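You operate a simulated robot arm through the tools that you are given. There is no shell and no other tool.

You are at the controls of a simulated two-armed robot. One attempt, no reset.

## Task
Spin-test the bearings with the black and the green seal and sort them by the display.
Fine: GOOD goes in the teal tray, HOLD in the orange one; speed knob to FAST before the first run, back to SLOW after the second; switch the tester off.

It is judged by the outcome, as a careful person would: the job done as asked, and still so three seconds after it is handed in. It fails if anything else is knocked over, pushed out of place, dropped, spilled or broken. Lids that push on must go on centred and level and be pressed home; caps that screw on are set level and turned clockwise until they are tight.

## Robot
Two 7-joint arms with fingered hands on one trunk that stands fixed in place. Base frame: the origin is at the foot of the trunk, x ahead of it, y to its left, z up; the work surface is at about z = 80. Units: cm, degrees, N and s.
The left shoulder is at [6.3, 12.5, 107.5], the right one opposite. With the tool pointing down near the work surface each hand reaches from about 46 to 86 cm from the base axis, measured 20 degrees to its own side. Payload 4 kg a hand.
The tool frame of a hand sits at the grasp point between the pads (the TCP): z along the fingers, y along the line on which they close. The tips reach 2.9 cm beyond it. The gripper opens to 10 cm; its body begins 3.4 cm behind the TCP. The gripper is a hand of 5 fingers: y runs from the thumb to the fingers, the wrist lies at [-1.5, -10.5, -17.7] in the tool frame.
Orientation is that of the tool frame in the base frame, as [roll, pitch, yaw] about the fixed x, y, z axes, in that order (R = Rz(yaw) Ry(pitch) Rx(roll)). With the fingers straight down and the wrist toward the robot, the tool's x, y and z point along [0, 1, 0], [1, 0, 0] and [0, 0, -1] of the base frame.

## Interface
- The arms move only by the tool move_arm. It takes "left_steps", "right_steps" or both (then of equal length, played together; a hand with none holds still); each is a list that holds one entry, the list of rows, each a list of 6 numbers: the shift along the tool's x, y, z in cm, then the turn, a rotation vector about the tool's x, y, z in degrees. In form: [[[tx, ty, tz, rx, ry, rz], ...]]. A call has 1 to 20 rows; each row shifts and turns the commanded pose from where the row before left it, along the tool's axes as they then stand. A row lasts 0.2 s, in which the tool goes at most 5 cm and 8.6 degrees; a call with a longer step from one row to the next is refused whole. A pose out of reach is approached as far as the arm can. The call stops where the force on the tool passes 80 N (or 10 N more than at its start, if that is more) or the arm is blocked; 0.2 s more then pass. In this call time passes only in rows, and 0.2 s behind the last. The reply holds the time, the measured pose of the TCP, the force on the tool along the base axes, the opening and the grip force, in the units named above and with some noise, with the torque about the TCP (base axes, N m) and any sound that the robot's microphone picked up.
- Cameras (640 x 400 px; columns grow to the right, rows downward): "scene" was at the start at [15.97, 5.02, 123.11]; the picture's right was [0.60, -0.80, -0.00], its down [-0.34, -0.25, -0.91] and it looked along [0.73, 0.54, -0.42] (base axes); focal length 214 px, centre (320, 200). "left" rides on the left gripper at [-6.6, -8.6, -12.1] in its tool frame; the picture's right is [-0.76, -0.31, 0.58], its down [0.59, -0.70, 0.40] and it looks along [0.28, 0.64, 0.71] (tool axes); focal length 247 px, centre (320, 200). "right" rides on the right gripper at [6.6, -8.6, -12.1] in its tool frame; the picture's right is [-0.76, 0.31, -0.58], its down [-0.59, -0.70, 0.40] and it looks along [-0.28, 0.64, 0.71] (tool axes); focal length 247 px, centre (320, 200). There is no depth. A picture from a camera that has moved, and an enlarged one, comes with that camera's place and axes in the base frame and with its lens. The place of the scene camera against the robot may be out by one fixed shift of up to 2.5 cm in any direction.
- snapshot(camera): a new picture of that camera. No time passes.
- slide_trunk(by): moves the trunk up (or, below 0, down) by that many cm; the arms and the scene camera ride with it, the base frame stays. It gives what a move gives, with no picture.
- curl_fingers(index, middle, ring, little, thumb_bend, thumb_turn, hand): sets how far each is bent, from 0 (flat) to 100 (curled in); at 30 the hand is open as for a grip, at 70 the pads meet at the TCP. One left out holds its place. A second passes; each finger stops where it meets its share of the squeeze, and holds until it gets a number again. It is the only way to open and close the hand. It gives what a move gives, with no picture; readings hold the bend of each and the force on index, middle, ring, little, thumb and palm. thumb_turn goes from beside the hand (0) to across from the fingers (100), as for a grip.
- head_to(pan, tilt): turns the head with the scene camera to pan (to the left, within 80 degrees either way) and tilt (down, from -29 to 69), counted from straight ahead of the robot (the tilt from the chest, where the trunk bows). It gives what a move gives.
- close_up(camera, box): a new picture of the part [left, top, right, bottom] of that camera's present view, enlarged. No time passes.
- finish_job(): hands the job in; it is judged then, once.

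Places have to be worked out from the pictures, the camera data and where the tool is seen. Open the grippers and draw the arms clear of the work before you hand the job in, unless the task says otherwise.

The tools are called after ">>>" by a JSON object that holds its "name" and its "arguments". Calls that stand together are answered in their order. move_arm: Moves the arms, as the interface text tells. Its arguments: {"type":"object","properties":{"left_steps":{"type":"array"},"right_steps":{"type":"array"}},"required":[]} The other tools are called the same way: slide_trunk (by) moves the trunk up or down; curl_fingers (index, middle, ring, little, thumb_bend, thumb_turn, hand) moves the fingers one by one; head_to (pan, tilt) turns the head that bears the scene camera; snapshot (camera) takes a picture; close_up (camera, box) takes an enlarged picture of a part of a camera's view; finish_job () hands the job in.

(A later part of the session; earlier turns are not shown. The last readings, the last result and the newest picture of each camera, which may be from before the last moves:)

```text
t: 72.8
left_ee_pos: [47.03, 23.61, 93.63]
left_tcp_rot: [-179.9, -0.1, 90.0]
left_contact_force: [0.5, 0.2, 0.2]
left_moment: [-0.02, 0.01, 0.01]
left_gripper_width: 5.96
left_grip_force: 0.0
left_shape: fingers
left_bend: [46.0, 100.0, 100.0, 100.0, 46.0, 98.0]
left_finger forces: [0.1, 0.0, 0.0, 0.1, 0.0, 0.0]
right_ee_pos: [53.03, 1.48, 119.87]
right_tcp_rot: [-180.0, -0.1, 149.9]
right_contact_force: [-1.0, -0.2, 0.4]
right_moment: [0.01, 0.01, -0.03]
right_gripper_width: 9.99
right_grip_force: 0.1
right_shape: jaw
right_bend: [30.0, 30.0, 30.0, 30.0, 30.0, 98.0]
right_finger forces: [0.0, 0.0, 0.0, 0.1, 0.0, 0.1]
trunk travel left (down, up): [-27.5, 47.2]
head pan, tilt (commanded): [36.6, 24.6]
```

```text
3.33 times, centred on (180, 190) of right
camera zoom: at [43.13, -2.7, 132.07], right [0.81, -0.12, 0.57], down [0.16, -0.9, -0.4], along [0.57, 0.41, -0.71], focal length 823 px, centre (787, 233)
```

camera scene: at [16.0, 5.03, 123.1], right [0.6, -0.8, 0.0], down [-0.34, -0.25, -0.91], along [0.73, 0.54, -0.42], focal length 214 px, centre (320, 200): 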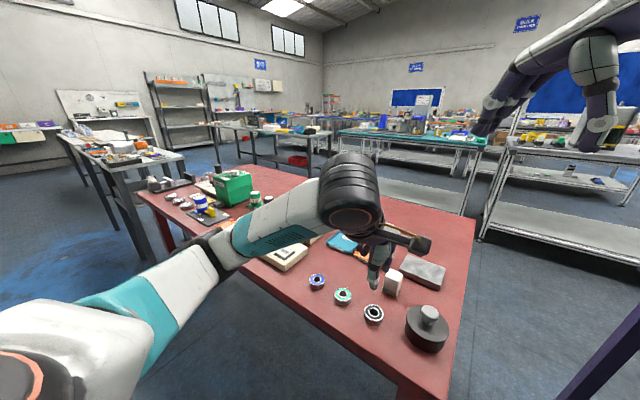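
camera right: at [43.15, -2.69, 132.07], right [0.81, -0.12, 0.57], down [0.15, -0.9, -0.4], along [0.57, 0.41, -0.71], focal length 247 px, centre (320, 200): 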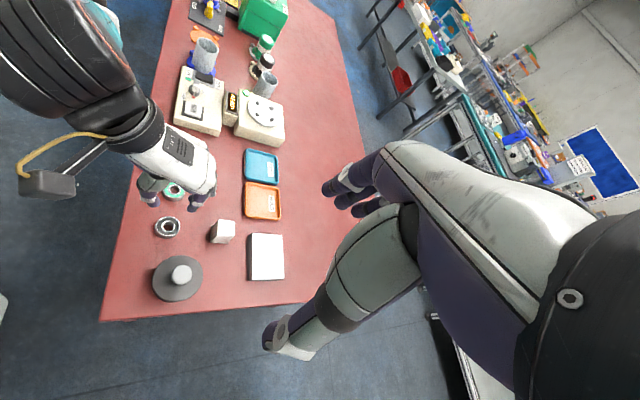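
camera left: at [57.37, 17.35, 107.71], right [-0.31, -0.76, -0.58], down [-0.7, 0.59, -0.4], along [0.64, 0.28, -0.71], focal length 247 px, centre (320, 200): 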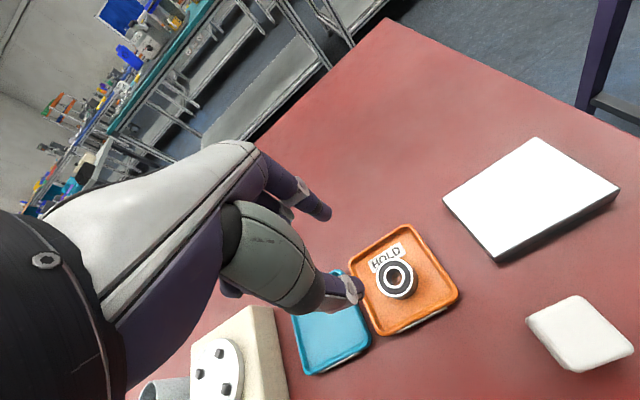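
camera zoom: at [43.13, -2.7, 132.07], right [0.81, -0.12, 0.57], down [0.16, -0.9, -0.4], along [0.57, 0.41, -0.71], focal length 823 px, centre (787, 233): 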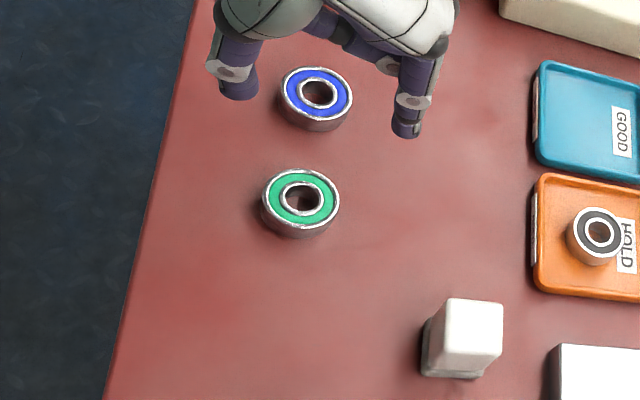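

Green is at about (47.15, 22.63). I line the index–thumb pinch up on its diameter and descend.

>>> {"name": "move_arm", "arguments": {"left_steps": [[[-0.35, 0.22, 1.5, 0, 0, 0], [0, 0, 2.5, 0, 0, 0], [0, 0, 2.5, 0, 0, 0], [0, 0, 1.5, 0, 0, 0], [0, 0, 0, 0, 0, 0]]]}}

>>> {"name": "close_up", "arguments": {"camera": "left", "box": [270, 180, 430, 320]}}

>>> {"name": "close_up", "arguments": {"camera": "right", "box": [130, 140, 220, 220]}}

```text
t: 74.0
left_ee_pos: [47.31, 23.31, 85.99]
left_tcp_rot: [180.0, 0.0, 89.9]
left_contact_force: [0.2, 1.4, 0.1]
left_moment: [-0.02, 0.02, 0.02]
left_gripper_width: 5.98
left_grip_force: 0.0
left_shape: fingers
left_bend: [46.0, 100.0, 100.0, 100.0, 46.0, 98.0]
left_finger forces: [0.0, 0.0, 0.1, 0.0, 0.1, 0.0]
right_ee_pos: [53.1, 1.38, 119.79]
right_tcp_rot: [-180.0, -0.1, 149.7]
right_contact_force: [0.8, -0.5, 0.1]
right_moment: [0.03, -0.01, -0.04]
right_gripper_width: 9.99
right_grip_force: 0.1
right_shape: jaw
right_bend: [30.0, 30.0, 30.0, 30.0, 30.0, 98.0]
right_finger forces: [0.0, 0.0, 0.0, 0.0, 0.0, 0.1]
trunk travel left (down, up): [-27.5, 47.2]
head pan, tilt (commanded): [36.6, 24.6]
```

```text
2.86 times, centred on (350, 250) of left
camera zoom: at [38.68, 16.84, 98.12], right [-0.31, -0.76, -0.58], down [-0.7, 0.59, -0.4], along [0.64, 0.28, -0.71], focal length 706 px, centre (234, 57)
```

zoom: 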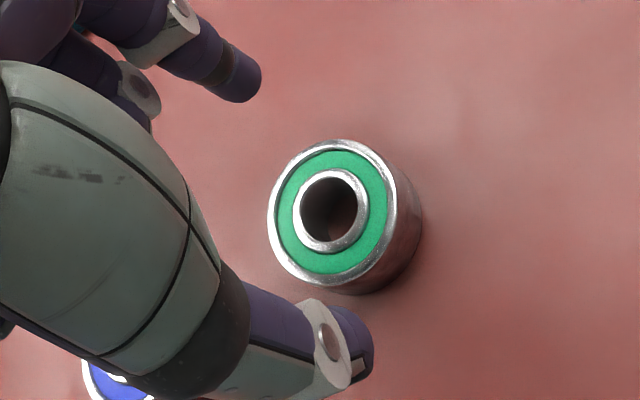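

```text
5.00 times, centred on (175, 180) of right
camera zoom: at [43.13, -2.7, 132.1], right [0.81, -0.12, 0.58], down [0.15, -0.9, -0.4], along [0.57, 0.41, -0.71], focal length 1235 px, centre (1045, 300)
```

zoom: 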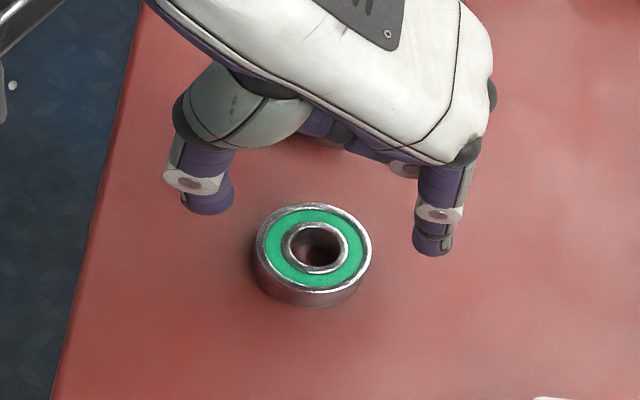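

The pinch line and bearing centre agree within 0.05 cm. I go down the last 2.2 cm and close.

>>> {"name": "move_arm", "arguments": {"left_steps": [[[0, 0, 1.2, 0, 0, 0], [0, 0, 1.0, 0, 0, 0], [0, 0, 0, 0, 0, 0]]]}}

>>> {"name": "curl_fingers", "arguments": {"hand": "left", "index": 62, "thumb_bend": 62}}

>>> {"name": "close_up", "arguments": {"camera": "left", "box": [270, 180, 430, 320]}}

>>> {"name": "close_up", "arguments": {"camera": "right", "box": [130, 140, 220, 220]}}

```text
t: 74.8
left_ee_pos: [47.34, 23.35, 83.69]
left_tcp_rot: [180.0, 0.1, 89.9]
left_contact_force: [0.4, -0.1, 0.4]
left_moment: [0.04, 0.03, 0.02]
left_gripper_width: 5.97
left_grip_force: 0.1
left_shape: fingers
left_bend: [46.0, 100.0, 100.0, 100.0, 46.0, 98.0]
left_finger forces: [0.0, 0.0, 0.0, 0.0, 0.0, 0.1]
right_ee_pos: [53.12, 1.42, 119.88]
right_tcp_rot: [180.0, -0.1, 149.8]
right_contact_force: [-0.6, -0.8, -0.1]
right_moment: [-0.01, -0.02, -0.02]
right_gripper_width: 9.98
right_grip_force: 0.2
right_shape: jaw
right_bend: [30.0, 30.0, 30.0, 30.0, 30.0, 98.0]
right_finger forces: [0.0, 0.1, 0.1, 0.0, 0.1, 0.0]
trunk travel left (down, up): [-27.5, 47.2]
head pan, tilt (commanded): [36.6, 24.6]
```

```text
t: 75.8
left_ee_pos: [47.14, 23.28, 83.92]
left_tcp_rot: [179.9, 0.0, 89.9]
left_contact_force: [-0.1, 0.0, -0.4]
left_moment: [-0.01, 0.0, -0.01]
left_gripper_width: 3.51
left_grip_force: 4.7
left_shape: fingers
left_bend: [57.0, 100.0, 100.0, 100.0, 58.0, 97.0]
left_finger forces: [4.6, 0.0, 0.0, 0.0, 4.4, 0.0]
right_ee_pos: [53.12, 1.42, 119.84]
right_tcp_rot: [179.9, 0.0, 149.7]
right_contact_force: [0.9, -0.5, -0.4]
right_moment: [0.01, -0.03, -0.01]
right_gripper_width: 9.98
right_grip_force: 0.1
right_shape: jaw
right_bend: [30.0, 30.0, 30.0, 30.0, 30.0, 98.0]
right_finger forces: [0.0, 0.0, 0.0, 0.1, 0.1, 0.1]
trunk travel left (down, up): [-27.5, 47.2]
head pan, tilt (commanded): [36.6, 24.6]
```

```text
2.86 times, centred on (350, 250) of left
camera zoom: at [38.64, 16.77, 95.89], right [-0.31, -0.76, -0.58], down [-0.7, 0.59, -0.4], along [0.64, 0.28, -0.71], focal length 706 px, centre (234, 57)
```

zoom: 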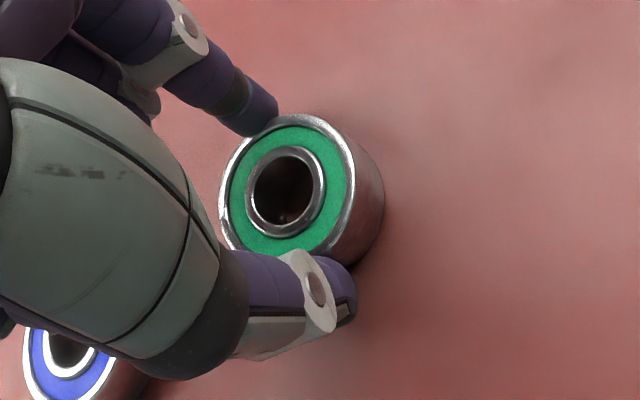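

```text
5.00 times, centred on (175, 180) of right
camera zoom: at [43.13, -2.71, 132.07], right [0.81, -0.12, 0.57], down [0.15, -0.9, -0.4], along [0.57, 0.41, -0.71], focal length 1235 px, centre (1045, 300)
```

zoom: 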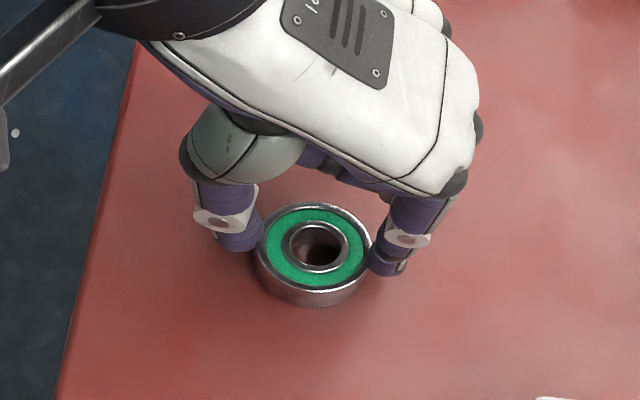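

Grip 4.6 / 4.4 N on the green bearing. I lift, carry it to above the turntable and turn to yaw 103 to match the pegs.

>>> {"name": "move_arm", "arguments": {"left_steps": [[[0, 0, -0.5, 0, 0, 0], [0, 0, -1.5, 0, 0, 0], [0, 0, -3, 0, 0, 0], [0, 0, -4, 0, 0, 0], [0, 0, -4, 0, 0, 0], [3.59, 2.53, 0, 0, 0, 0], [3.59, 2.53, 0, 0, 0, 0], [3.59, 2.53, 0, 0, 0, 0], [3.59, 2.53, 0, 0, 0, 0], [3.59, 2.53, 0, 0, 0, 0], [3.59, 2.53, 0, 0, 0, 0], [3.59, 2.53, 0, 0, 0, 0], [0, 0, 0, 0, 0, -6.5], [0, 0, 0, 0, 0, -6.5], [0, 0, 0, 0, 0, 0]]]}}

>>> {"name": "close_up", "arguments": {"camera": "left", "box": [270, 180, 450, 340]}}

>>> {"name": "close_up", "arguments": {"camera": "right", "box": [225, 55, 315, 145]}}

>>> {"name": "close_up", "arguments": {"camera": "scene", "box": [265, 165, 345, 245]}}

```text
t: 79.0
left_ee_pos: [64.86, 48.46, 96.68]
left_tcp_rot: [180.0, 0.0, 103.0]
left_contact_force: [0.3, -0.6, -0.8]
left_moment: [0.03, 0.0, -0.03]
left_gripper_width: 3.53
left_grip_force: 4.3
left_shape: fingers
left_bend: [57.0, 100.0, 100.0, 100.0, 58.0, 97.0]
left_finger forces: [4.4, 0.0, 0.1, 0.0, 4.4, 0.1]
right_ee_pos: [53.0, 1.56, 119.78]
right_tcp_rot: [180.0, 0.0, 149.8]
right_contact_force: [-0.1, 0.6, 1.2]
right_moment: [0.02, 0.03, -0.02]
right_gripper_width: 9.99
right_grip_force: 0.1
right_shape: jaw
right_bend: [30.0, 30.0, 30.0, 30.0, 30.0, 98.0]
right_finger forces: [0.0, 0.0, 0.1, 0.1, 0.0, 0.0]
trunk travel left (down, up): [-27.5, 47.2]
head pan, tilt (commanded): [36.6, 24.6]
```

```text
2.50 times, centred on (360, 260) of left
camera zoom: at [58.08, 40.17, 108.8], right [-0.13, -0.81, -0.58], down [-0.82, 0.42, -0.4], along [0.56, 0.42, -0.71], focal length 617 px, centre (220, 50)
```

zoom: 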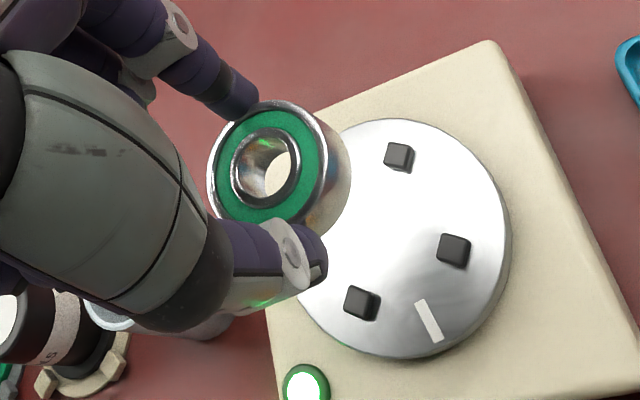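

```text
4.44 times, centred on (270, 100) of right
camera zoom: at [43.13, -2.7, 132.07], right [0.81, -0.12, 0.57], down [0.15, -0.9, -0.4], along [0.57, 0.41, -0.71], focal length 1098 px, centre (542, 644)
```

zoom: 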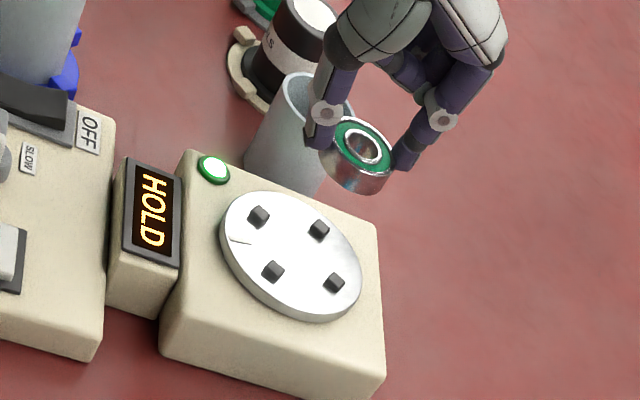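

```text
5.00 times, centred on (305, 205) of scene
camera zoom: at [15.99, 5.02, 123.1], right [0.6, -0.8, 0.0], down [-0.34, -0.25, -0.91], along [0.73, 0.54, -0.42], focal length 1072 px, centre (395, 175)
```

zoom: 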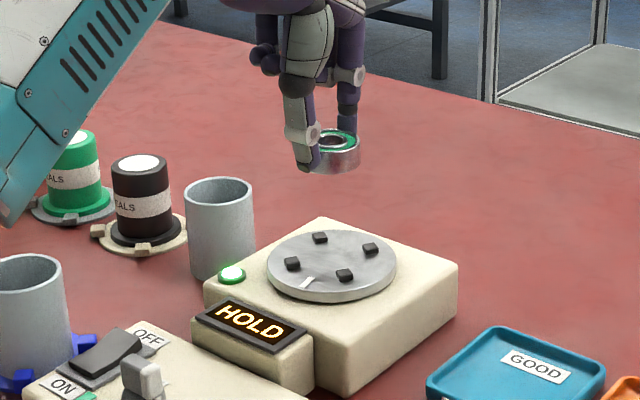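

The green bearing needs about +0.3 cm in y to centre on the nest. I correct and descend to about 1 cm above the pegs.

>>> {"name": "move_arm", "arguments": {"left_steps": [[[0.28, 0.12, 0, 0, 0, 0], [0, 0, 2, 0, 0, 0], [0, 0, 2, 0, 0, 0], [0, 0, 1.5, 0, 0, 0], [0, 0, 0.8, 0, 0, 0], [0, 0, 0, 0, 0, 0]]]}}

>>> {"name": "close_up", "arguments": {"camera": "left", "box": [290, 180, 400, 290]}}

>>> {"name": "close_up", "arguments": {"camera": "right", "box": [245, 85, 285, 125]}}

>>> {"name": "close_up", "arguments": {"camera": "scene", "box": [285, 195, 335, 240]}}

```text
t: 80.4
left_ee_pos: [65.22, 48.56, 90.44]
left_tcp_rot: [-180.0, 0.0, 102.9]
left_contact_force: [-0.3, 0.0, -0.6]
left_moment: [-0.01, 0.02, 0.04]
left_gripper_width: 3.52
left_grip_force: 3.6
left_shape: fingers
left_bend: [57.0, 100.0, 100.0, 100.0, 58.0, 97.0]
left_finger forces: [4.4, 0.1, 0.1, 0.0, 4.4, 0.1]
right_ee_pos: [53.25, 1.52, 120.01]
right_tcp_rot: [-180.0, -0.1, 149.8]
right_contact_force: [-0.3, 0.2, 0.5]
right_moment: [0.01, -0.01, 0.02]
right_gripper_width: 10.0
right_grip_force: 0.1
right_shape: jaw
right_bend: [30.0, 30.0, 30.0, 30.0, 30.0, 98.0]
right_finger forces: [0.0, 0.1, 0.0, 0.0, 0.0, 0.1]
trunk travel left (down, up): [-27.5, 47.2]
head pan, tilt (commanded): [36.6, 24.6]
```

```text
3.64 times, centred on (345, 235) of left
camera zoom: at [58.25, 40.4, 102.48], right [-0.13, -0.81, -0.58], down [-0.82, 0.42, -0.4], along [0.56, 0.42, -0.71], focal length 898 px, centre (229, 73)
```

zoom: 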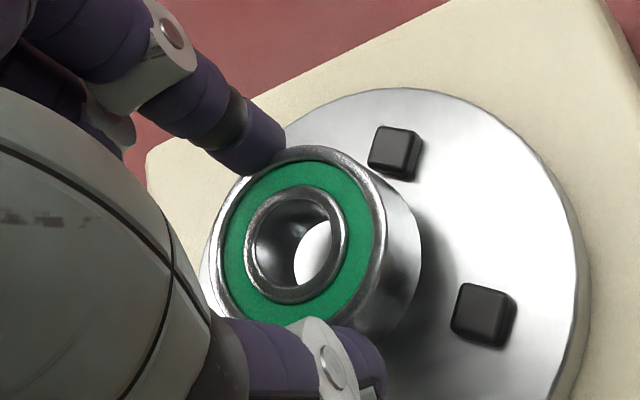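

```text
10.00 times, centred on (265, 105) of right
camera zoom: at [43.14, -2.7, 132.07], right [0.81, -0.12, 0.57], down [0.15, -0.9, -0.4], along [0.57, 0.41, -0.71], focal length 2470 px, centre (870, 1150)
```

zoom: 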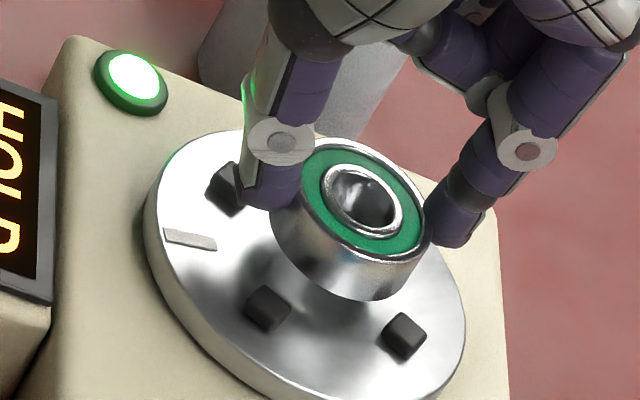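

```text
8.89 times, centred on (310, 218) of scene
camera zoom: at [15.99, 5.01, 123.1], right [0.6, -0.8, 0.0], down [-0.34, -0.25, -0.91], along [0.73, 0.54, -0.42], focal length 1906 px, centre (409, 44)
```

zoom: 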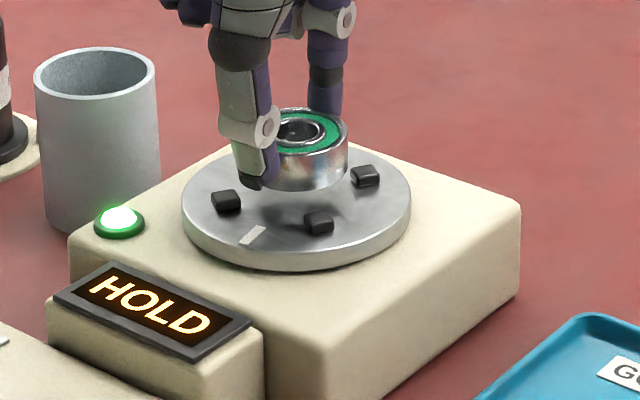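

Left, right and scene views agree the bearing is centred within about 0.1–0.15 cm in y. I trim +0.12 cm and lower between the pegs.

>>> {"name": "move_arm", "arguments": {"left_steps": [[[0.12, 0, 0, 0, 0, 0], [0, 0, 0.5, 0, 0, 0], [0, 0, 0.4, 0, 0, 0], [0, 0, 0, 0, 0, 0]]]}}

>>> {"name": "close_up", "arguments": {"camera": "left", "box": [290, 180, 400, 290]}}

>>> {"name": "close_up", "arguments": {"camera": "right", "box": [245, 85, 285, 125]}}

>>> {"name": "close_up", "arguments": {"camera": "scene", "box": [285, 195, 335, 240]}}

```text
t: 81.4
left_ee_pos: [65.08, 48.96, 89.42]
left_tcp_rot: [-179.9, 0.1, 102.9]
left_contact_force: [0.5, -0.7, -1.0]
left_moment: [0.0, 0.02, 0.01]
left_gripper_width: 3.49
left_grip_force: 4.5
left_shape: fingers
left_bend: [57.0, 100.0, 100.0, 100.0, 58.0, 97.0]
left_finger forces: [4.3, 0.0, 0.0, 0.1, 4.4, 0.0]
right_ee_pos: [53.12, 1.52, 119.78]
right_tcp_rot: [180.0, -0.1, 149.8]
right_contact_force: [0.2, -0.9, -0.7]
right_moment: [0.0, -0.05, 0.02]
right_gripper_width: 10.0
right_grip_force: 0.1
right_shape: jaw
right_bend: [30.0, 30.0, 30.0, 30.0, 30.0, 98.0]
right_finger forces: [0.0, 0.1, 0.0, 0.1, 0.0, 0.1]
trunk travel left (down, up): [-27.5, 47.2]
head pan, tilt (commanded): [36.6, 24.6]
```

```text
3.64 times, centred on (345, 235) of left
camera zoom: at [58.14, 40.61, 101.47], right [-0.13, -0.81, -0.58], down [-0.82, 0.42, -0.4], along [0.56, 0.42, -0.71], focal length 898 px, centre (229, 73)
```

zoom: 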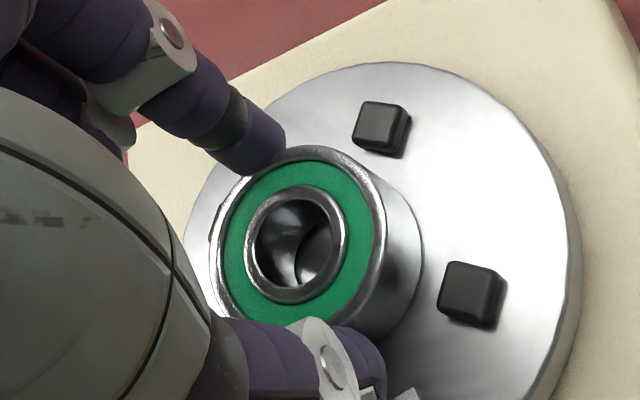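

```text
10.00 times, centred on (265, 105) of right
camera zoom: at [43.14, -2.71, 132.07], right [0.81, -0.12, 0.57], down [0.15, -0.9, -0.4], along [0.57, 0.41, -0.71], focal length 2470 px, centre (870, 1150)
```

zoom: 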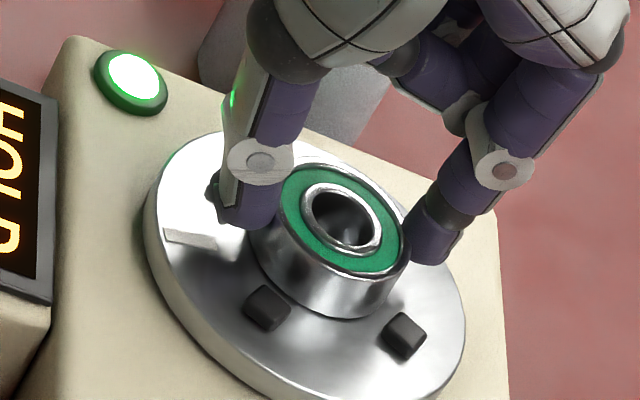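

```text
8.89 times, centred on (310, 218) of scene
camera zoom: at [15.99, 5.01, 123.1], right [0.6, -0.8, 0.0], down [-0.34, -0.25, -0.91], along [0.73, 0.54, -0.42], focal length 1906 px, centre (409, 44)
```

zoom: 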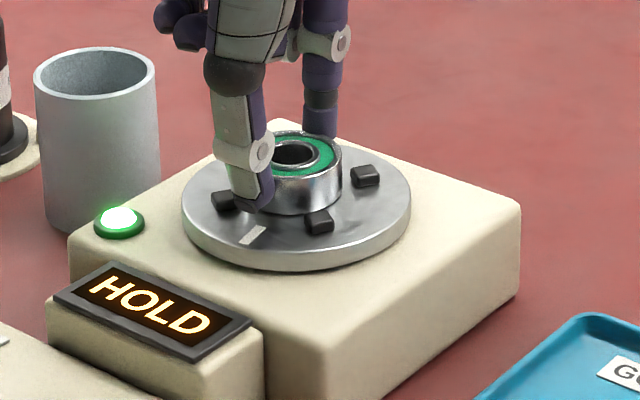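

The bearing's base is already below the peg tops without touching anything. I trim 0.1 cm back and lower to the plate, watching for contact.

>>> {"name": "move_arm", "arguments": {"left_steps": [[[-0.11, 0.06, 0, 0, 0, 0], [0, 0, 0.15, 0, 0, 0], [0, 0, 0.12, 0, 0, 0], [0, 0, 0, 0, 0, 0]]]}}

```text
t: 82.4
left_ee_pos: [65.1, 48.8, 89.24]
left_tcp_rot: [-180.0, 0.1, 102.9]
left_contact_force: [1.1, -0.4, 2.0]
left_moment: [-0.05, 0.03, -0.01]
left_gripper_width: 3.5
left_grip_force: 4.8
left_shape: fingers
left_bend: [57.0, 100.0, 100.0, 100.0, 58.0, 97.0]
left_finger forces: [5.0, 0.0, 0.0, 0.0, 4.7, 0.0]
right_ee_pos: [53.15, 1.47, 119.8]
right_tcp_rot: [180.0, 0.0, 149.8]
right_contact_force: [-0.6, -0.1, -0.6]
right_moment: [-0.02, -0.01, 0.02]
right_gripper_width: 10.01
right_grip_force: 0.0
right_shape: jaw
right_bend: [30.0, 30.0, 30.0, 30.0, 30.0, 98.0]
right_finger forces: [0.0, 0.0, 0.1, 0.1, 0.1, 0.0]
trunk travel left (down, up): [-27.5, 47.2]
head pan, tilt (commanded): [36.6, 24.6]
```

About 2 N of push-back at the expected plate height. I check the views before letting go.

>>> {"name": "close_up", "arguments": {"camera": "left", "box": [290, 180, 400, 290]}}

>>> {"name": "close_up", "arguments": {"camera": "right", "box": [245, 85, 285, 125]}}

>>> {"name": "close_up", "arguments": {"camera": "scene", "box": [290, 205, 330, 240]}}

```text
3.64 times, centred on (345, 235) of left
camera zoom: at [58.24, 40.46, 101.32], right [-0.13, -0.81, -0.58], down [-0.82, 0.42, -0.4], along [0.56, 0.42, -0.71], focal length 898 px, centre (229, 73)
```

zoom: 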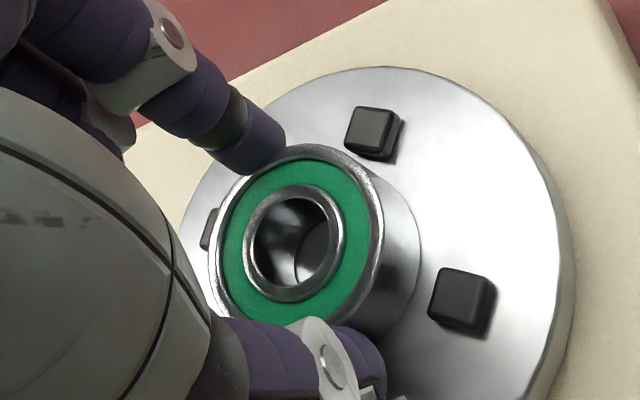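

```text
10.00 times, centred on (265, 105) of right
camera zoom: at [43.11, -2.73, 132.08], right [0.81, -0.12, 0.58], down [0.15, -0.9, -0.4], along [0.57, 0.41, -0.71], focal length 2470 px, centre (870, 1150)
```

zoom: 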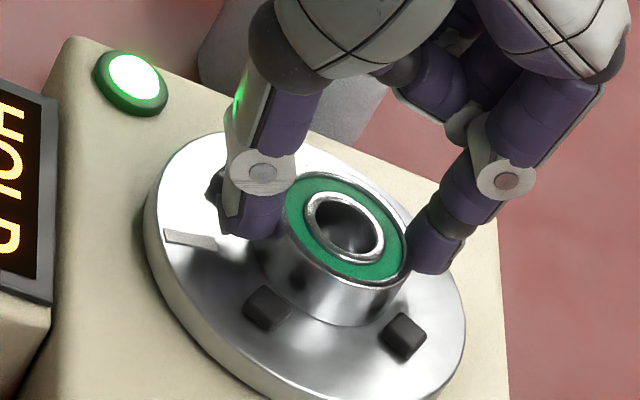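

```text
11.43 times, centred on (310, 222) of scene
camera zoom: at [15.97, 4.99, 123.11], right [0.6, -0.8, 0.0], down [-0.34, -0.25, -0.91], along [0.73, 0.54, -0.42], focal length 2451 px, centre (434, -57)
```

zoom: 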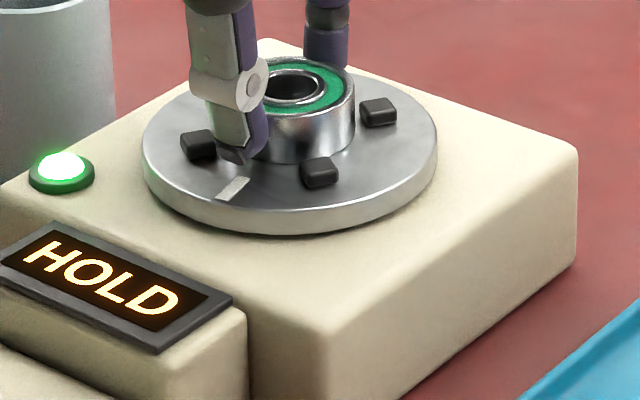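

The green bearing sits level inside the four pegs. I release it and rise.

>>> {"name": "curl_fingers", "arguments": {"hand": "left", "index": 51, "thumb_bend": 52}}

>>> {"name": "move_arm", "arguments": {"left_steps": [[[0, 0, -0.5, 0, 0, 0], [0, 0, -1, 0, 0, 0], [0, 0, -2, 0, 0, 0], [0, 0, -3.5, 0, 0, 0], [0, 0, -3.5, 0, 0, 0], [0, 0, 0, 0, 0, 0]]]}}

>>> {"name": "close_up", "arguments": {"camera": "left", "box": [330, 210, 470, 350]}}

>>> {"name": "close_up", "arguments": {"camera": "right", "box": [240, 80, 290, 130]}}

>>> {"name": "close_up", "arguments": {"camera": "scene", "box": [285, 200, 335, 240]}}

```text
t: 83.4
left_ee_pos: [65.15, 48.66, 89.22]
left_tcp_rot: [179.9, 0.0, 102.9]
left_contact_force: [-0.2, 0.1, 0.6]
left_moment: [0.01, 0.01, 0.0]
left_gripper_width: 4.61
left_grip_force: 0.1
left_shape: fingers
left_bend: [51.0, 100.0, 100.0, 100.0, 52.0, 97.0]
left_finger forces: [0.1, 0.1, 0.0, 0.1, 0.0, 0.1]
right_ee_pos: [53.01, 1.38, 119.86]
right_tcp_rot: [-180.0, -0.1, 149.7]
right_contact_force: [-1.4, -0.6, 1.7]
right_moment: [0.04, -0.01, -0.01]
right_gripper_width: 9.98
right_grip_force: 0.0
right_shape: jaw
right_bend: [30.0, 30.0, 30.0, 30.0, 30.0, 98.0]
right_finger forces: [0.1, 0.0, 0.0, 0.0, 0.0, 0.0]
trunk travel left (down, up): [-27.5, 47.2]
head pan, tilt (commanded): [36.6, 24.6]
```

```text
t: 84.8
left_ee_pos: [65.07, 48.88, 99.61]
left_tcp_rot: [-179.9, -0.1, 103.2]
left_contact_force: [-0.6, -0.1, -0.1]
left_moment: [-0.03, -0.01, 0.02]
left_gripper_width: 4.6
left_grip_force: 0.0
left_shape: fingers
left_bend: [51.0, 100.0, 100.0, 100.0, 52.0, 97.0]
left_finger forces: [0.1, 0.0, 0.0, 0.1, 0.0, 0.0]
right_ee_pos: [53.05, 1.64, 119.93]
right_tcp_rot: [-180.0, -0.1, 149.9]
right_contact_force: [-0.4, 0.7, -0.3]
right_moment: [-0.08, -0.02, 0.0]
right_gripper_width: 9.98
right_grip_force: 0.0
right_shape: jaw
right_bend: [30.0, 30.0, 30.0, 30.0, 30.0, 98.0]
right_finger forces: [0.0, 0.0, 0.1, 0.0, 0.0, 0.0]
trunk travel left (down, up): [-27.5, 47.2]
head pan, tilt (commanded): [36.6, 24.6]
```

```text
2.86 times, centred on (400, 280) of left
camera zoom: at [58.19, 40.61, 111.63], right [-0.13, -0.81, -0.58], down [-0.82, 0.41, -0.4], along [0.56, 0.42, -0.71], focal length 706 px, centre (91, -29)
```

zoom: 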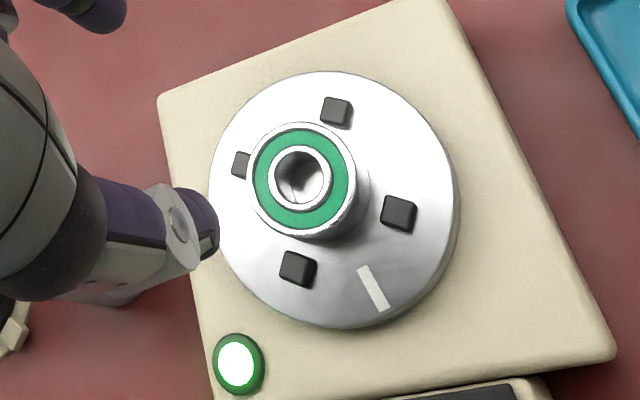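

```text
8.00 times, centred on (265, 105) of right
camera zoom: at [43.0, -2.59, 132.11], right [0.81, -0.11, 0.58], down [0.16, -0.9, -0.4], along [0.57, 0.41, -0.71], focal length 1976 px, centre (760, 960)
```

zoom: 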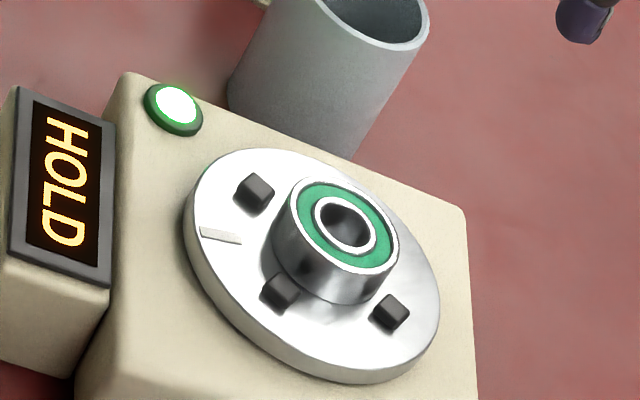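

```text
10.00 times, centred on (310, 220) of scene
camera zoom: at [15.84, 5.08, 123.11], right [0.6, -0.8, 0.0], down [-0.33, -0.25, -0.91], along [0.73, 0.54, -0.42], focal length 2145 px, centre (420, 0)
```

zoom: 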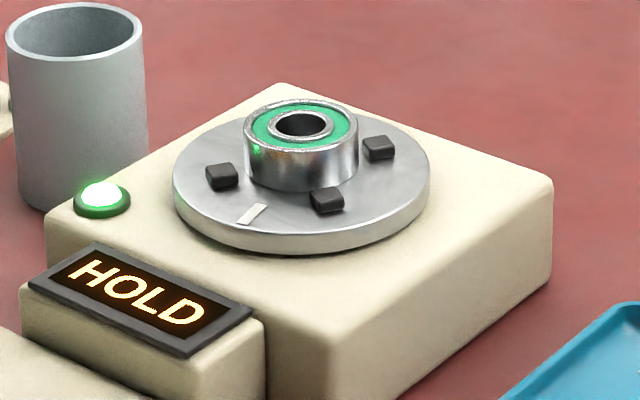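

Green is seated cleanly; the lamp is lit. I return to RUN exactly as before, index extended, thumb swung out.

>>> {"name": "move_arm", "arguments": {"left_steps": [[[-0.95, -4.7, 0, 0, 0, 0], [-0.95, -4.7, 0, 0, 0, 0], [-0.95, -4.7, 0, 0, 0, 0], [-0.95, -4.7, 0, 0, 0, 0], [0, 0, 0, 0, 0, -7.667], [0, 0, 0, 0, 0, -7.667], [0, 0, 0, 0, 0, -7.667], [0, 0, 0, 0, 0, -7.667], [0, 0, 0, 0, 0, -7.667], [0, 0, 0, 0, 0, -7.667], [0, 0, 0, 0, 0, -7.667], [0, 0, 0, 0, 0, -7.667], [0, 0, 0, 0, 0, -7.667], [0, 0, 0, 0, 0, 0]]]}}

>>> {"name": "curl_fingers", "arguments": {"hand": "left", "index": 62, "thumb_bend": 5}}

>>> {"name": "close_up", "arguments": {"camera": "left", "box": [290, 80, 540, 330]}}

```text
t: 87.8
left_ee_pos: [47.54, 40.77, 99.72]
left_tcp_rot: [-179.9, 0.1, 172.1]
left_contact_force: [-0.1, -0.4, 1.1]
left_moment: [0.02, 0.02, 0.01]
left_gripper_width: 4.64
left_grip_force: 0.2
left_shape: fingers
left_bend: [51.0, 100.0, 100.0, 100.0, 52.0, 98.0]
left_finger forces: [0.1, 0.0, 0.0, 0.1, 0.0, 0.0]
right_ee_pos: [53.17, 1.5, 119.86]
right_tcp_rot: [180.0, -0.1, 149.9]
right_contact_force: [-0.2, 0.7, 0.3]
right_moment: [0.01, 0.01, -0.03]
right_gripper_width: 9.97
right_grip_force: 0.1
right_shape: jaw
right_bend: [30.0, 30.0, 30.0, 30.0, 30.0, 98.0]
right_finger forces: [0.0, 0.0, 0.0, 0.1, 0.1, 0.0]
trunk travel left (down, up): [-27.5, 47.2]
head pan, tilt (commanded): [36.6, 24.6]
```

```text
t: 88.8
left_ee_pos: [47.56, 40.91, 99.83]
left_tcp_rot: [180.0, -0.1, 171.9]
left_contact_force: [0.6, -0.2, 0.1]
left_moment: [0.02, 0.03, 0.0]
left_gripper_width: 6.85
left_grip_force: 0.0
left_shape: fingers
left_bend: [62.0, 100.0, 100.0, 100.0, 5.0, 98.0]
left_finger forces: [0.0, 0.0, 0.0, 0.1, 0.0, 0.1]
right_ee_pos: [53.18, 1.41, 119.76]
right_tcp_rot: [-180.0, -0.1, 149.8]
right_contact_force: [0.0, 0.7, 0.1]
right_moment: [0.01, 0.0, 0.03]
right_gripper_width: 10.01
right_grip_force: 0.0
right_shape: jaw
right_bend: [30.0, 30.0, 30.0, 30.0, 30.0, 98.0]
right_finger forces: [0.0, 0.0, 0.0, 0.0, 0.0, 0.0]
trunk travel left (down, up): [-27.5, 47.2]
head pan, tilt (commanded): [36.6, 24.6]
```

```text
1.60 times, centred on (415, 205) of left
camera zoom: at [52.9, 31.41, 111.78], right [0.71, -0.41, -0.58], down [-0.68, -0.61, -0.4], along [-0.19, 0.67, -0.71], focal length 395 px, centre (168, 192)
```

zoom: 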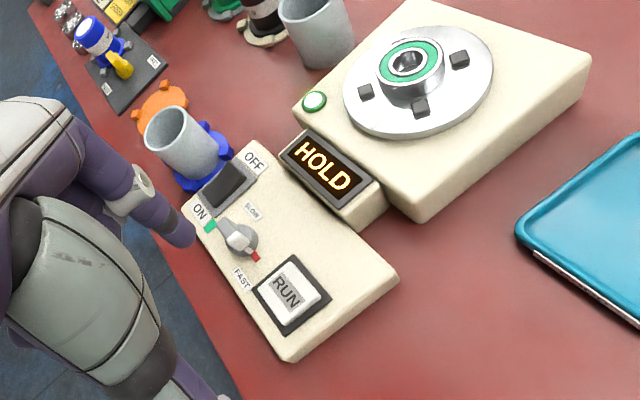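

Same position as for the first run. I descend above the button, then press in small steps until it clicks.

>>> {"name": "move_arm", "arguments": {"left_steps": [[[0, 0.1, 3, 0, 0, 0], [0, 0, 3, 0, 0, 0], [0, 0, 3, 0, 0, 0], [0, 0, 2, 0, 0, 0], [0, 0, 1.5, 0, 0, 0], [0, 0, 0.5, 0, 0, 0], [0, 0, 0.3, 0, 0, 0]]]}}

>>> {"name": "close_up", "arguments": {"camera": "left", "box": [260, 120, 400, 260]}}

```text
t: 90.4
left_ee_pos: [47.73, 40.97, 86.57]
left_tcp_rot: [180.0, 0.0, 172.0]
left_contact_force: [0.2, 0.3, -0.4]
left_moment: [0.01, 0.0, -0.02]
left_gripper_width: 6.83
left_grip_force: 0.0
left_shape: fingers
left_bend: [62.0, 100.0, 100.0, 100.0, 5.0, 98.0]
left_finger forces: [0.0, 0.0, 0.0, 0.0, 0.0, 0.0]
right_ee_pos: [53.12, 1.45, 119.8]
right_tcp_rot: [-179.8, -0.1, 149.8]
right_contact_force: [1.5, -0.3, -0.7]
right_moment: [-0.02, -0.02, -0.03]
right_gripper_width: 9.96
right_grip_force: 0.1
right_shape: jaw
right_bend: [30.0, 30.0, 30.0, 30.0, 30.0, 98.0]
right_finger forces: [0.0, 0.0, 0.1, 0.0, 0.0, 0.0]
trunk travel left (down, up): [-27.5, 47.2]
head pan, tilt (commanded): [36.6, 24.6]
```

```text
2.86 times, centred on (330, 190) of left
camera zoom: at [53.01, 31.53, 98.52], right [0.71, -0.41, -0.58], down [-0.68, -0.61, -0.4], along [-0.19, 0.67, -0.71], focal length 706 px, centre (291, 229)
```

zoom: 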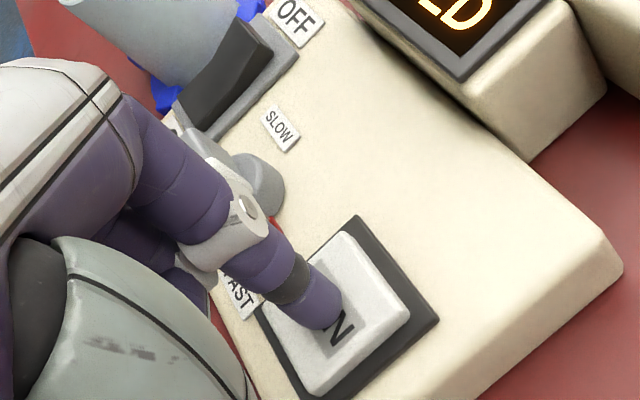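

The finger is just above RUN in the same spot. I press.

>>> {"name": "move_arm", "arguments": {"left_steps": [[[0, 0, 0.2, 0, 0, 0], [0, 0, 0.2, 0, 0, 0], [0, 0, 0.15, 0, 0, 0], [0, 0, 0.1, 0, 0, 0]]]}}

>>> {"name": "close_up", "arguments": {"camera": "left", "box": [260, 80, 480, 260]}}

```text
t: 91.4
left_ee_pos: [47.7, 40.9, 85.87]
left_tcp_rot: [-180.0, 0.1, 172.1]
left_contact_force: [0.2, 0.5, 6.1]
left_moment: [0.09, -0.1, -0.02]
left_gripper_width: 6.84
left_grip_force: 3.4
left_shape: fingers
left_bend: [62.0, 100.0, 100.0, 100.0, 5.0, 98.0]
left_finger forces: [6.1, 0.0, 0.1, 0.0, 0.0, 0.0]
right_ee_pos: [53.07, 1.32, 120.0]
right_tcp_rot: [-180.0, -0.1, 149.9]
right_contact_force: [-0.5, -0.5, -0.2]
right_moment: [0.01, -0.02, -0.01]
right_gripper_width: 9.99
right_grip_force: 0.0
right_shape: jaw
right_bend: [30.0, 30.0, 30.0, 30.0, 30.0, 98.0]
right_finger forces: [0.0, 0.1, 0.1, 0.1, 0.0, 0.0]
trunk travel left (down, up): [-27.5, 47.2]
head pan, tilt (commanded): [36.6, 24.6]
heard: click
```

```text
2.22 times, centred on (370, 170) of left
camera zoom: at [52.99, 31.48, 98.01], right [0.71, -0.41, -0.58], down [-0.68, -0.61, -0.4], along [-0.19, 0.67, -0.71], focal length 549 px, centre (209, 267)
```

zoom: 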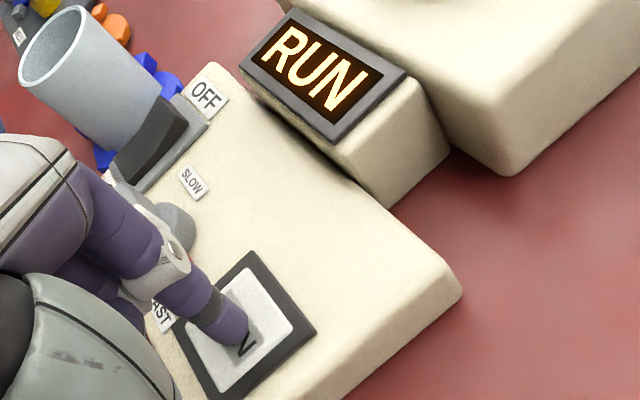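

RUN clicked and the display shows RUN. I lift away and wait for the verdict.

>>> {"name": "move_arm", "arguments": {"left_steps": [[[0, 0, -1, 0, 0, 0], [0, 0, -2, 0, 0, 0], [0, 0, -3, 0, 0, 0], [0, 0, -4, 0, 0, 0], [0, 0, -4, 0, 0, 0], [0, 0, 0, 0, 0, 0], [0, 0, 0, 0, 0, 0], [0, 0, 0, 0, 0, 0], [0, 0, 0, 0, 0, 0], [0, 0, 0, 0, 0, 0], [0, 0, 0, 0, 0, 0], [0, 0, 0, 0, 0, 0], [0, 0, 0, 0, 0, 0], [0, 0, 0, 0, 0, 0], [0, 0, 0, 0, 0, 0]]]}}

>>> {"name": "close_up", "arguments": {"camera": "left", "box": [330, 60, 550, 290]}}

>>> {"name": "close_up", "arguments": {"camera": "right", "box": [215, 70, 305, 150]}}

```text
t: 94.6
left_ee_pos: [47.35, 40.72, 99.69]
left_tcp_rot: [-180.0, -0.1, 172.0]
left_contact_force: [-0.2, 0.1, -0.2]
left_moment: [0.04, 0.01, -0.03]
left_gripper_width: 6.81
left_grip_force: 0.0
left_shape: fingers
left_bend: [62.0, 100.0, 100.0, 100.0, 5.0, 98.0]
left_finger forces: [0.0, 0.0, 0.0, 0.0, 0.0, 0.1]
right_ee_pos: [53.15, 1.45, 119.76]
right_tcp_rot: [179.9, 0.0, 149.8]
right_contact_force: [1.1, -0.2, -0.5]
right_moment: [-0.02, -0.03, 0.01]
right_gripper_width: 9.99
right_grip_force: 0.0
right_shape: jaw
right_bend: [30.0, 30.0, 30.0, 30.0, 30.0, 98.0]
right_finger forces: [0.0, 0.0, 0.0, 0.1, 0.0, 0.0]
trunk travel left (down, up): [-27.5, 47.2]
head pan, tilt (commanded): [36.6, 24.6]
```

```text
1.74 times, centred on (440, 175) of left
camera zoom: at [52.74, 31.31, 111.69], right [0.71, -0.41, -0.58], down [-0.68, -0.61, -0.4], along [-0.19, 0.67, -0.71], focal length 430 px, centre (111, 244)
```

zoom: 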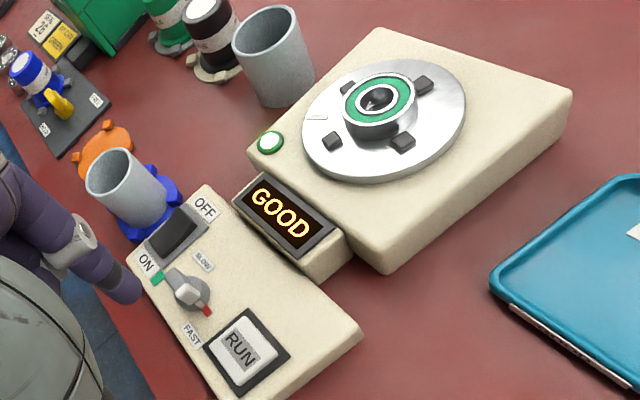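

```text
5.00 times, centred on (260, 110) of right
camera zoom: at [43.12, -2.71, 132.07], right [0.81, -0.12, 0.57], down [0.15, -0.9, -0.4], along [0.57, 0.41, -0.71], focal length 1235 px, centre (620, 650)
```

zoom: 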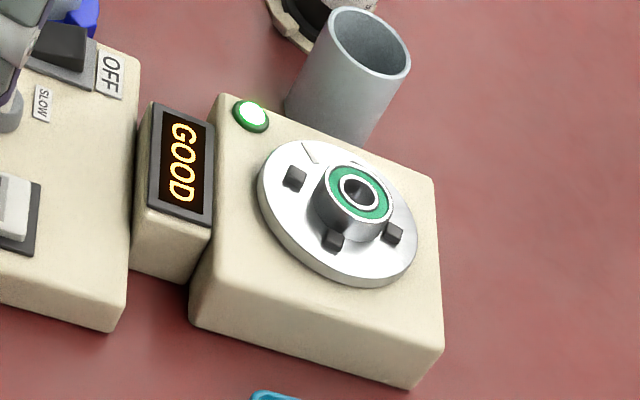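

GOOD for the green bearing, so it goes to the teal tray. I zoom to see how the pegs and the bearing stand now.

>>> {"name": "close_up", "arguments": {"camera": "left", "box": [430, 80, 520, 170]}}

>>> {"name": "close_up", "arguments": {"camera": "right", "box": [245, 85, 295, 135]}}

```text
4.44 times, centred on (475, 125) of left
camera zoom: at [52.74, 31.31, 111.69], right [0.71, -0.41, -0.58], down [-0.68, -0.61, -0.4], along [-0.19, 0.67, -0.71], focal length 1098 px, centre (-369, 533)
```

zoom: 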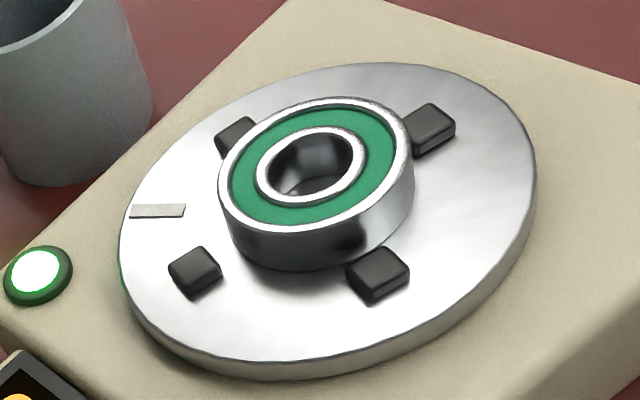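

```text
8.00 times, centred on (270, 110) of right
camera zoom: at [43.12, -2.71, 132.07], right [0.81, -0.12, 0.57], down [0.15, -0.9, -0.4], along [0.57, 0.41, -0.71], focal length 1976 px, centre (720, 920)
```

zoom: 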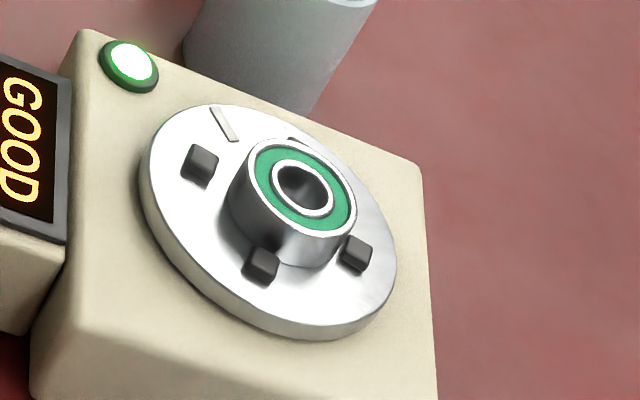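

Before fetching the green bearing, I turn the knob back to SLOW, since the second run is done. I bring the hand over the knob at yaw 88 so it closes across the ridge, which now points along −y.

>>> {"name": "move_arm", "arguments": {"left_steps": [[[0, 0, 0, 0, 0, 8.4], [0, 0, 0, 0, 0, 8.4], [0, 0, 0, 0, 0, 8.4], [0, 0, 0, 0, 0, 8.4], [0, 0, 0, 0, 0, 8.4], [0, 0, 0, 0, 0, 8.4], [0, 0, 0, 0, 0, 8.4], [0, 0, 0, 0, 0, 8.4], [0, 0, 0, 0, 0, 8.4], [0, 0, 0, 0, 0, 8.4], [3.77, 0.35, 0, 0, 0, 0], [3.77, 0.35, 0, 0, 0, 0], [0, 0, 0, 0, 0, 0]]]}}

>>> {"name": "curl_fingers", "arguments": {"hand": "left", "index": 55, "middle": 55, "thumb_bend": 55}}

>>> {"name": "close_up", "arguments": {"camera": "left", "box": [290, 160, 490, 360]}}

>>> {"name": "close_up", "arguments": {"camera": "right", "box": [165, 60, 235, 130]}}

```text
t: 97.4
left_ee_pos: [48.6, 48.46, 99.71]
left_tcp_rot: [-180.0, 0.1, 87.9]
left_contact_force: [0.8, -0.8, -0.1]
left_moment: [-0.02, 0.0, -0.03]
left_gripper_width: 6.84
left_grip_force: 0.0
left_shape: fingers
left_bend: [62.0, 100.0, 100.0, 100.0, 5.0, 98.0]
left_finger forces: [0.0, 0.0, 0.1, 0.1, 0.1, 0.0]
right_ee_pos: [53.05, 1.55, 119.82]
right_tcp_rot: [180.0, -0.1, 149.7]
right_contact_force: [1.2, 0.1, 0.0]
right_moment: [0.01, -0.01, -0.01]
right_gripper_width: 9.98
right_grip_force: 0.0
right_shape: jaw
right_bend: [30.0, 30.0, 30.0, 30.0, 30.0, 98.0]
right_finger forces: [0.0, 0.0, 0.1, 0.1, 0.1, 0.0]
trunk travel left (down, up): [-27.5, 47.2]
head pan, tilt (commanded): [36.6, 24.6]
```

```text
t: 98.4
left_ee_pos: [48.59, 48.4, 99.67]
left_tcp_rot: [180.0, -0.1, 88.0]
left_contact_force: [-0.4, 0.0, 0.3]
left_moment: [0.0, 0.03, 0.0]
left_gripper_width: 3.79
left_grip_force: 0.0
left_shape: fingers
left_bend: [55.0, 55.0, 100.0, 100.0, 55.0, 98.0]
left_finger forces: [0.0, 0.0, 0.0, 0.0, 0.1, 0.1]
right_ee_pos: [53.05, 1.48, 119.76]
right_tcp_rot: [-180.0, -0.1, 149.8]
right_contact_force: [0.6, 0.5, -0.4]
right_moment: [0.03, 0.03, 0.0]
right_gripper_width: 10.0
right_grip_force: 0.2
right_shape: jaw
right_bend: [30.0, 30.0, 30.0, 30.0, 30.0, 98.0]
right_finger forces: [0.1, 0.0, 0.1, 0.0, 0.1, 0.0]
trunk travel left (down, up): [-27.5, 47.2]
head pan, tilt (commanded): [36.6, 24.6]
```

```text
2.00 times, centred on (390, 260) of left
camera zoom: at [39.79, 42.19, 111.7], right [-0.33, -0.75, -0.58], down [-0.68, 0.61, -0.4], along [0.65, 0.26, -0.71], focal length 494 px, centre (180, 80)
```

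zoom: 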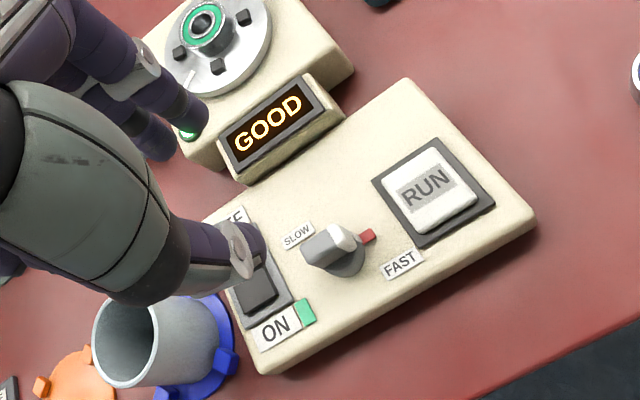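

```text
5.71 times, centred on (200, 95) of right
camera zoom: at [43.12, -2.71, 132.08], right [0.81, -0.12, 0.58], down [0.15, -0.9, -0.4], along [0.57, 0.41, -0.71], focal length 1411 px, centre (1006, 800)
```

zoom: 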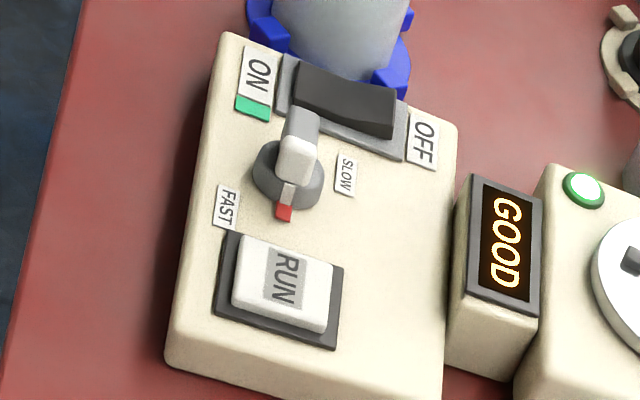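

The knob axis re-checks at about (48.4, 48.3) with the ridge near −97°. I trim position and heading and descend over the ridge.

>>> {"name": "move_arm", "arguments": {"left_steps": [[[-0.1, -0.2, 0, 0, 0, 5], [0, 0, 3, 0, 0, 0], [0, 0, 3, 0, 0, 0], [0, 0, 3, 0, 0, 0], [0, 0, 1.3, 0, 0, 0], [0, 0, 0, 0, 0, 0]]]}}

>>> {"name": "close_up", "arguments": {"camera": "left", "box": [280, 180, 420, 320]}}

>>> {"name": "close_up", "arguments": {"camera": "right", "box": [175, 65, 225, 115]}}

>>> {"name": "close_up", "arguments": {"camera": "scene", "box": [245, 205, 305, 255]}}

```text
t: 99.8
left_ee_pos: [48.4, 48.11, 89.47]
left_tcp_rot: [180.0, -0.1, 83.1]
left_contact_force: [-0.2, 0.5, -1.0]
left_moment: [0.01, 0.01, -0.01]
left_gripper_width: 3.81
left_grip_force: 0.0
left_shape: fingers
left_bend: [55.0, 55.0, 100.0, 100.0, 55.0, 98.0]
left_finger forces: [0.0, 0.0, 0.0, 0.0, 0.0, 0.0]
right_ee_pos: [53.08, 1.47, 119.85]
right_tcp_rot: [-180.0, -0.1, 149.8]
right_contact_force: [1.1, -0.2, -0.5]
right_moment: [0.06, 0.0, -0.01]
right_gripper_width: 10.0
right_grip_force: 0.0
right_shape: jaw
right_bend: [30.0, 30.0, 30.0, 30.0, 30.0, 98.0]
right_finger forces: [0.0, 0.0, 0.0, 0.0, 0.1, 0.0]
trunk travel left (down, up): [-27.5, 47.2]
head pan, tilt (commanded): [36.6, 24.6]
```

```text
2.86 times, centred on (350, 250) of left
camera zoom: at [39.12, 42.73, 101.48], right [-0.4, -0.71, -0.58], down [-0.63, 0.67, -0.4], along [0.67, 0.2, -0.71], focal length 706 px, centre (234, 57)
```

zoom: 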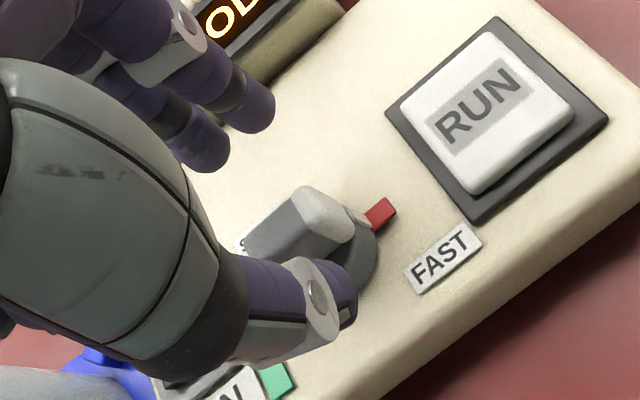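

```text
8.00 times, centred on (200, 90) of right
camera zoom: at [43.11, -2.71, 132.08], right [0.81, -0.12, 0.58], down [0.15, -0.9, -0.4], along [0.57, 0.41, -0.71], focal length 1976 px, centre (1280, 1080)
```

zoom: 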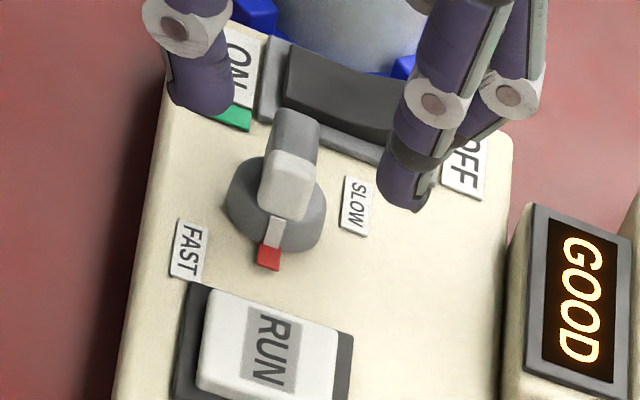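

```text
8.00 times, centred on (275, 230) of scene
camera zoom: at [15.97, 5.0, 123.11], right [0.6, -0.8, 0.0], down [-0.34, -0.25, -0.91], along [0.73, 0.54, -0.42], focal length 1716 px, centre (680, -40)
```

zoom: 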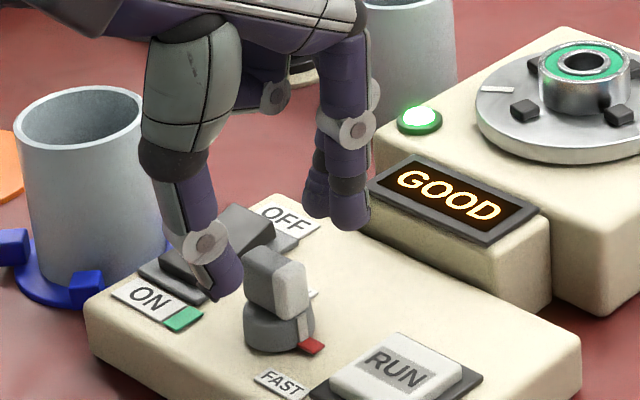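

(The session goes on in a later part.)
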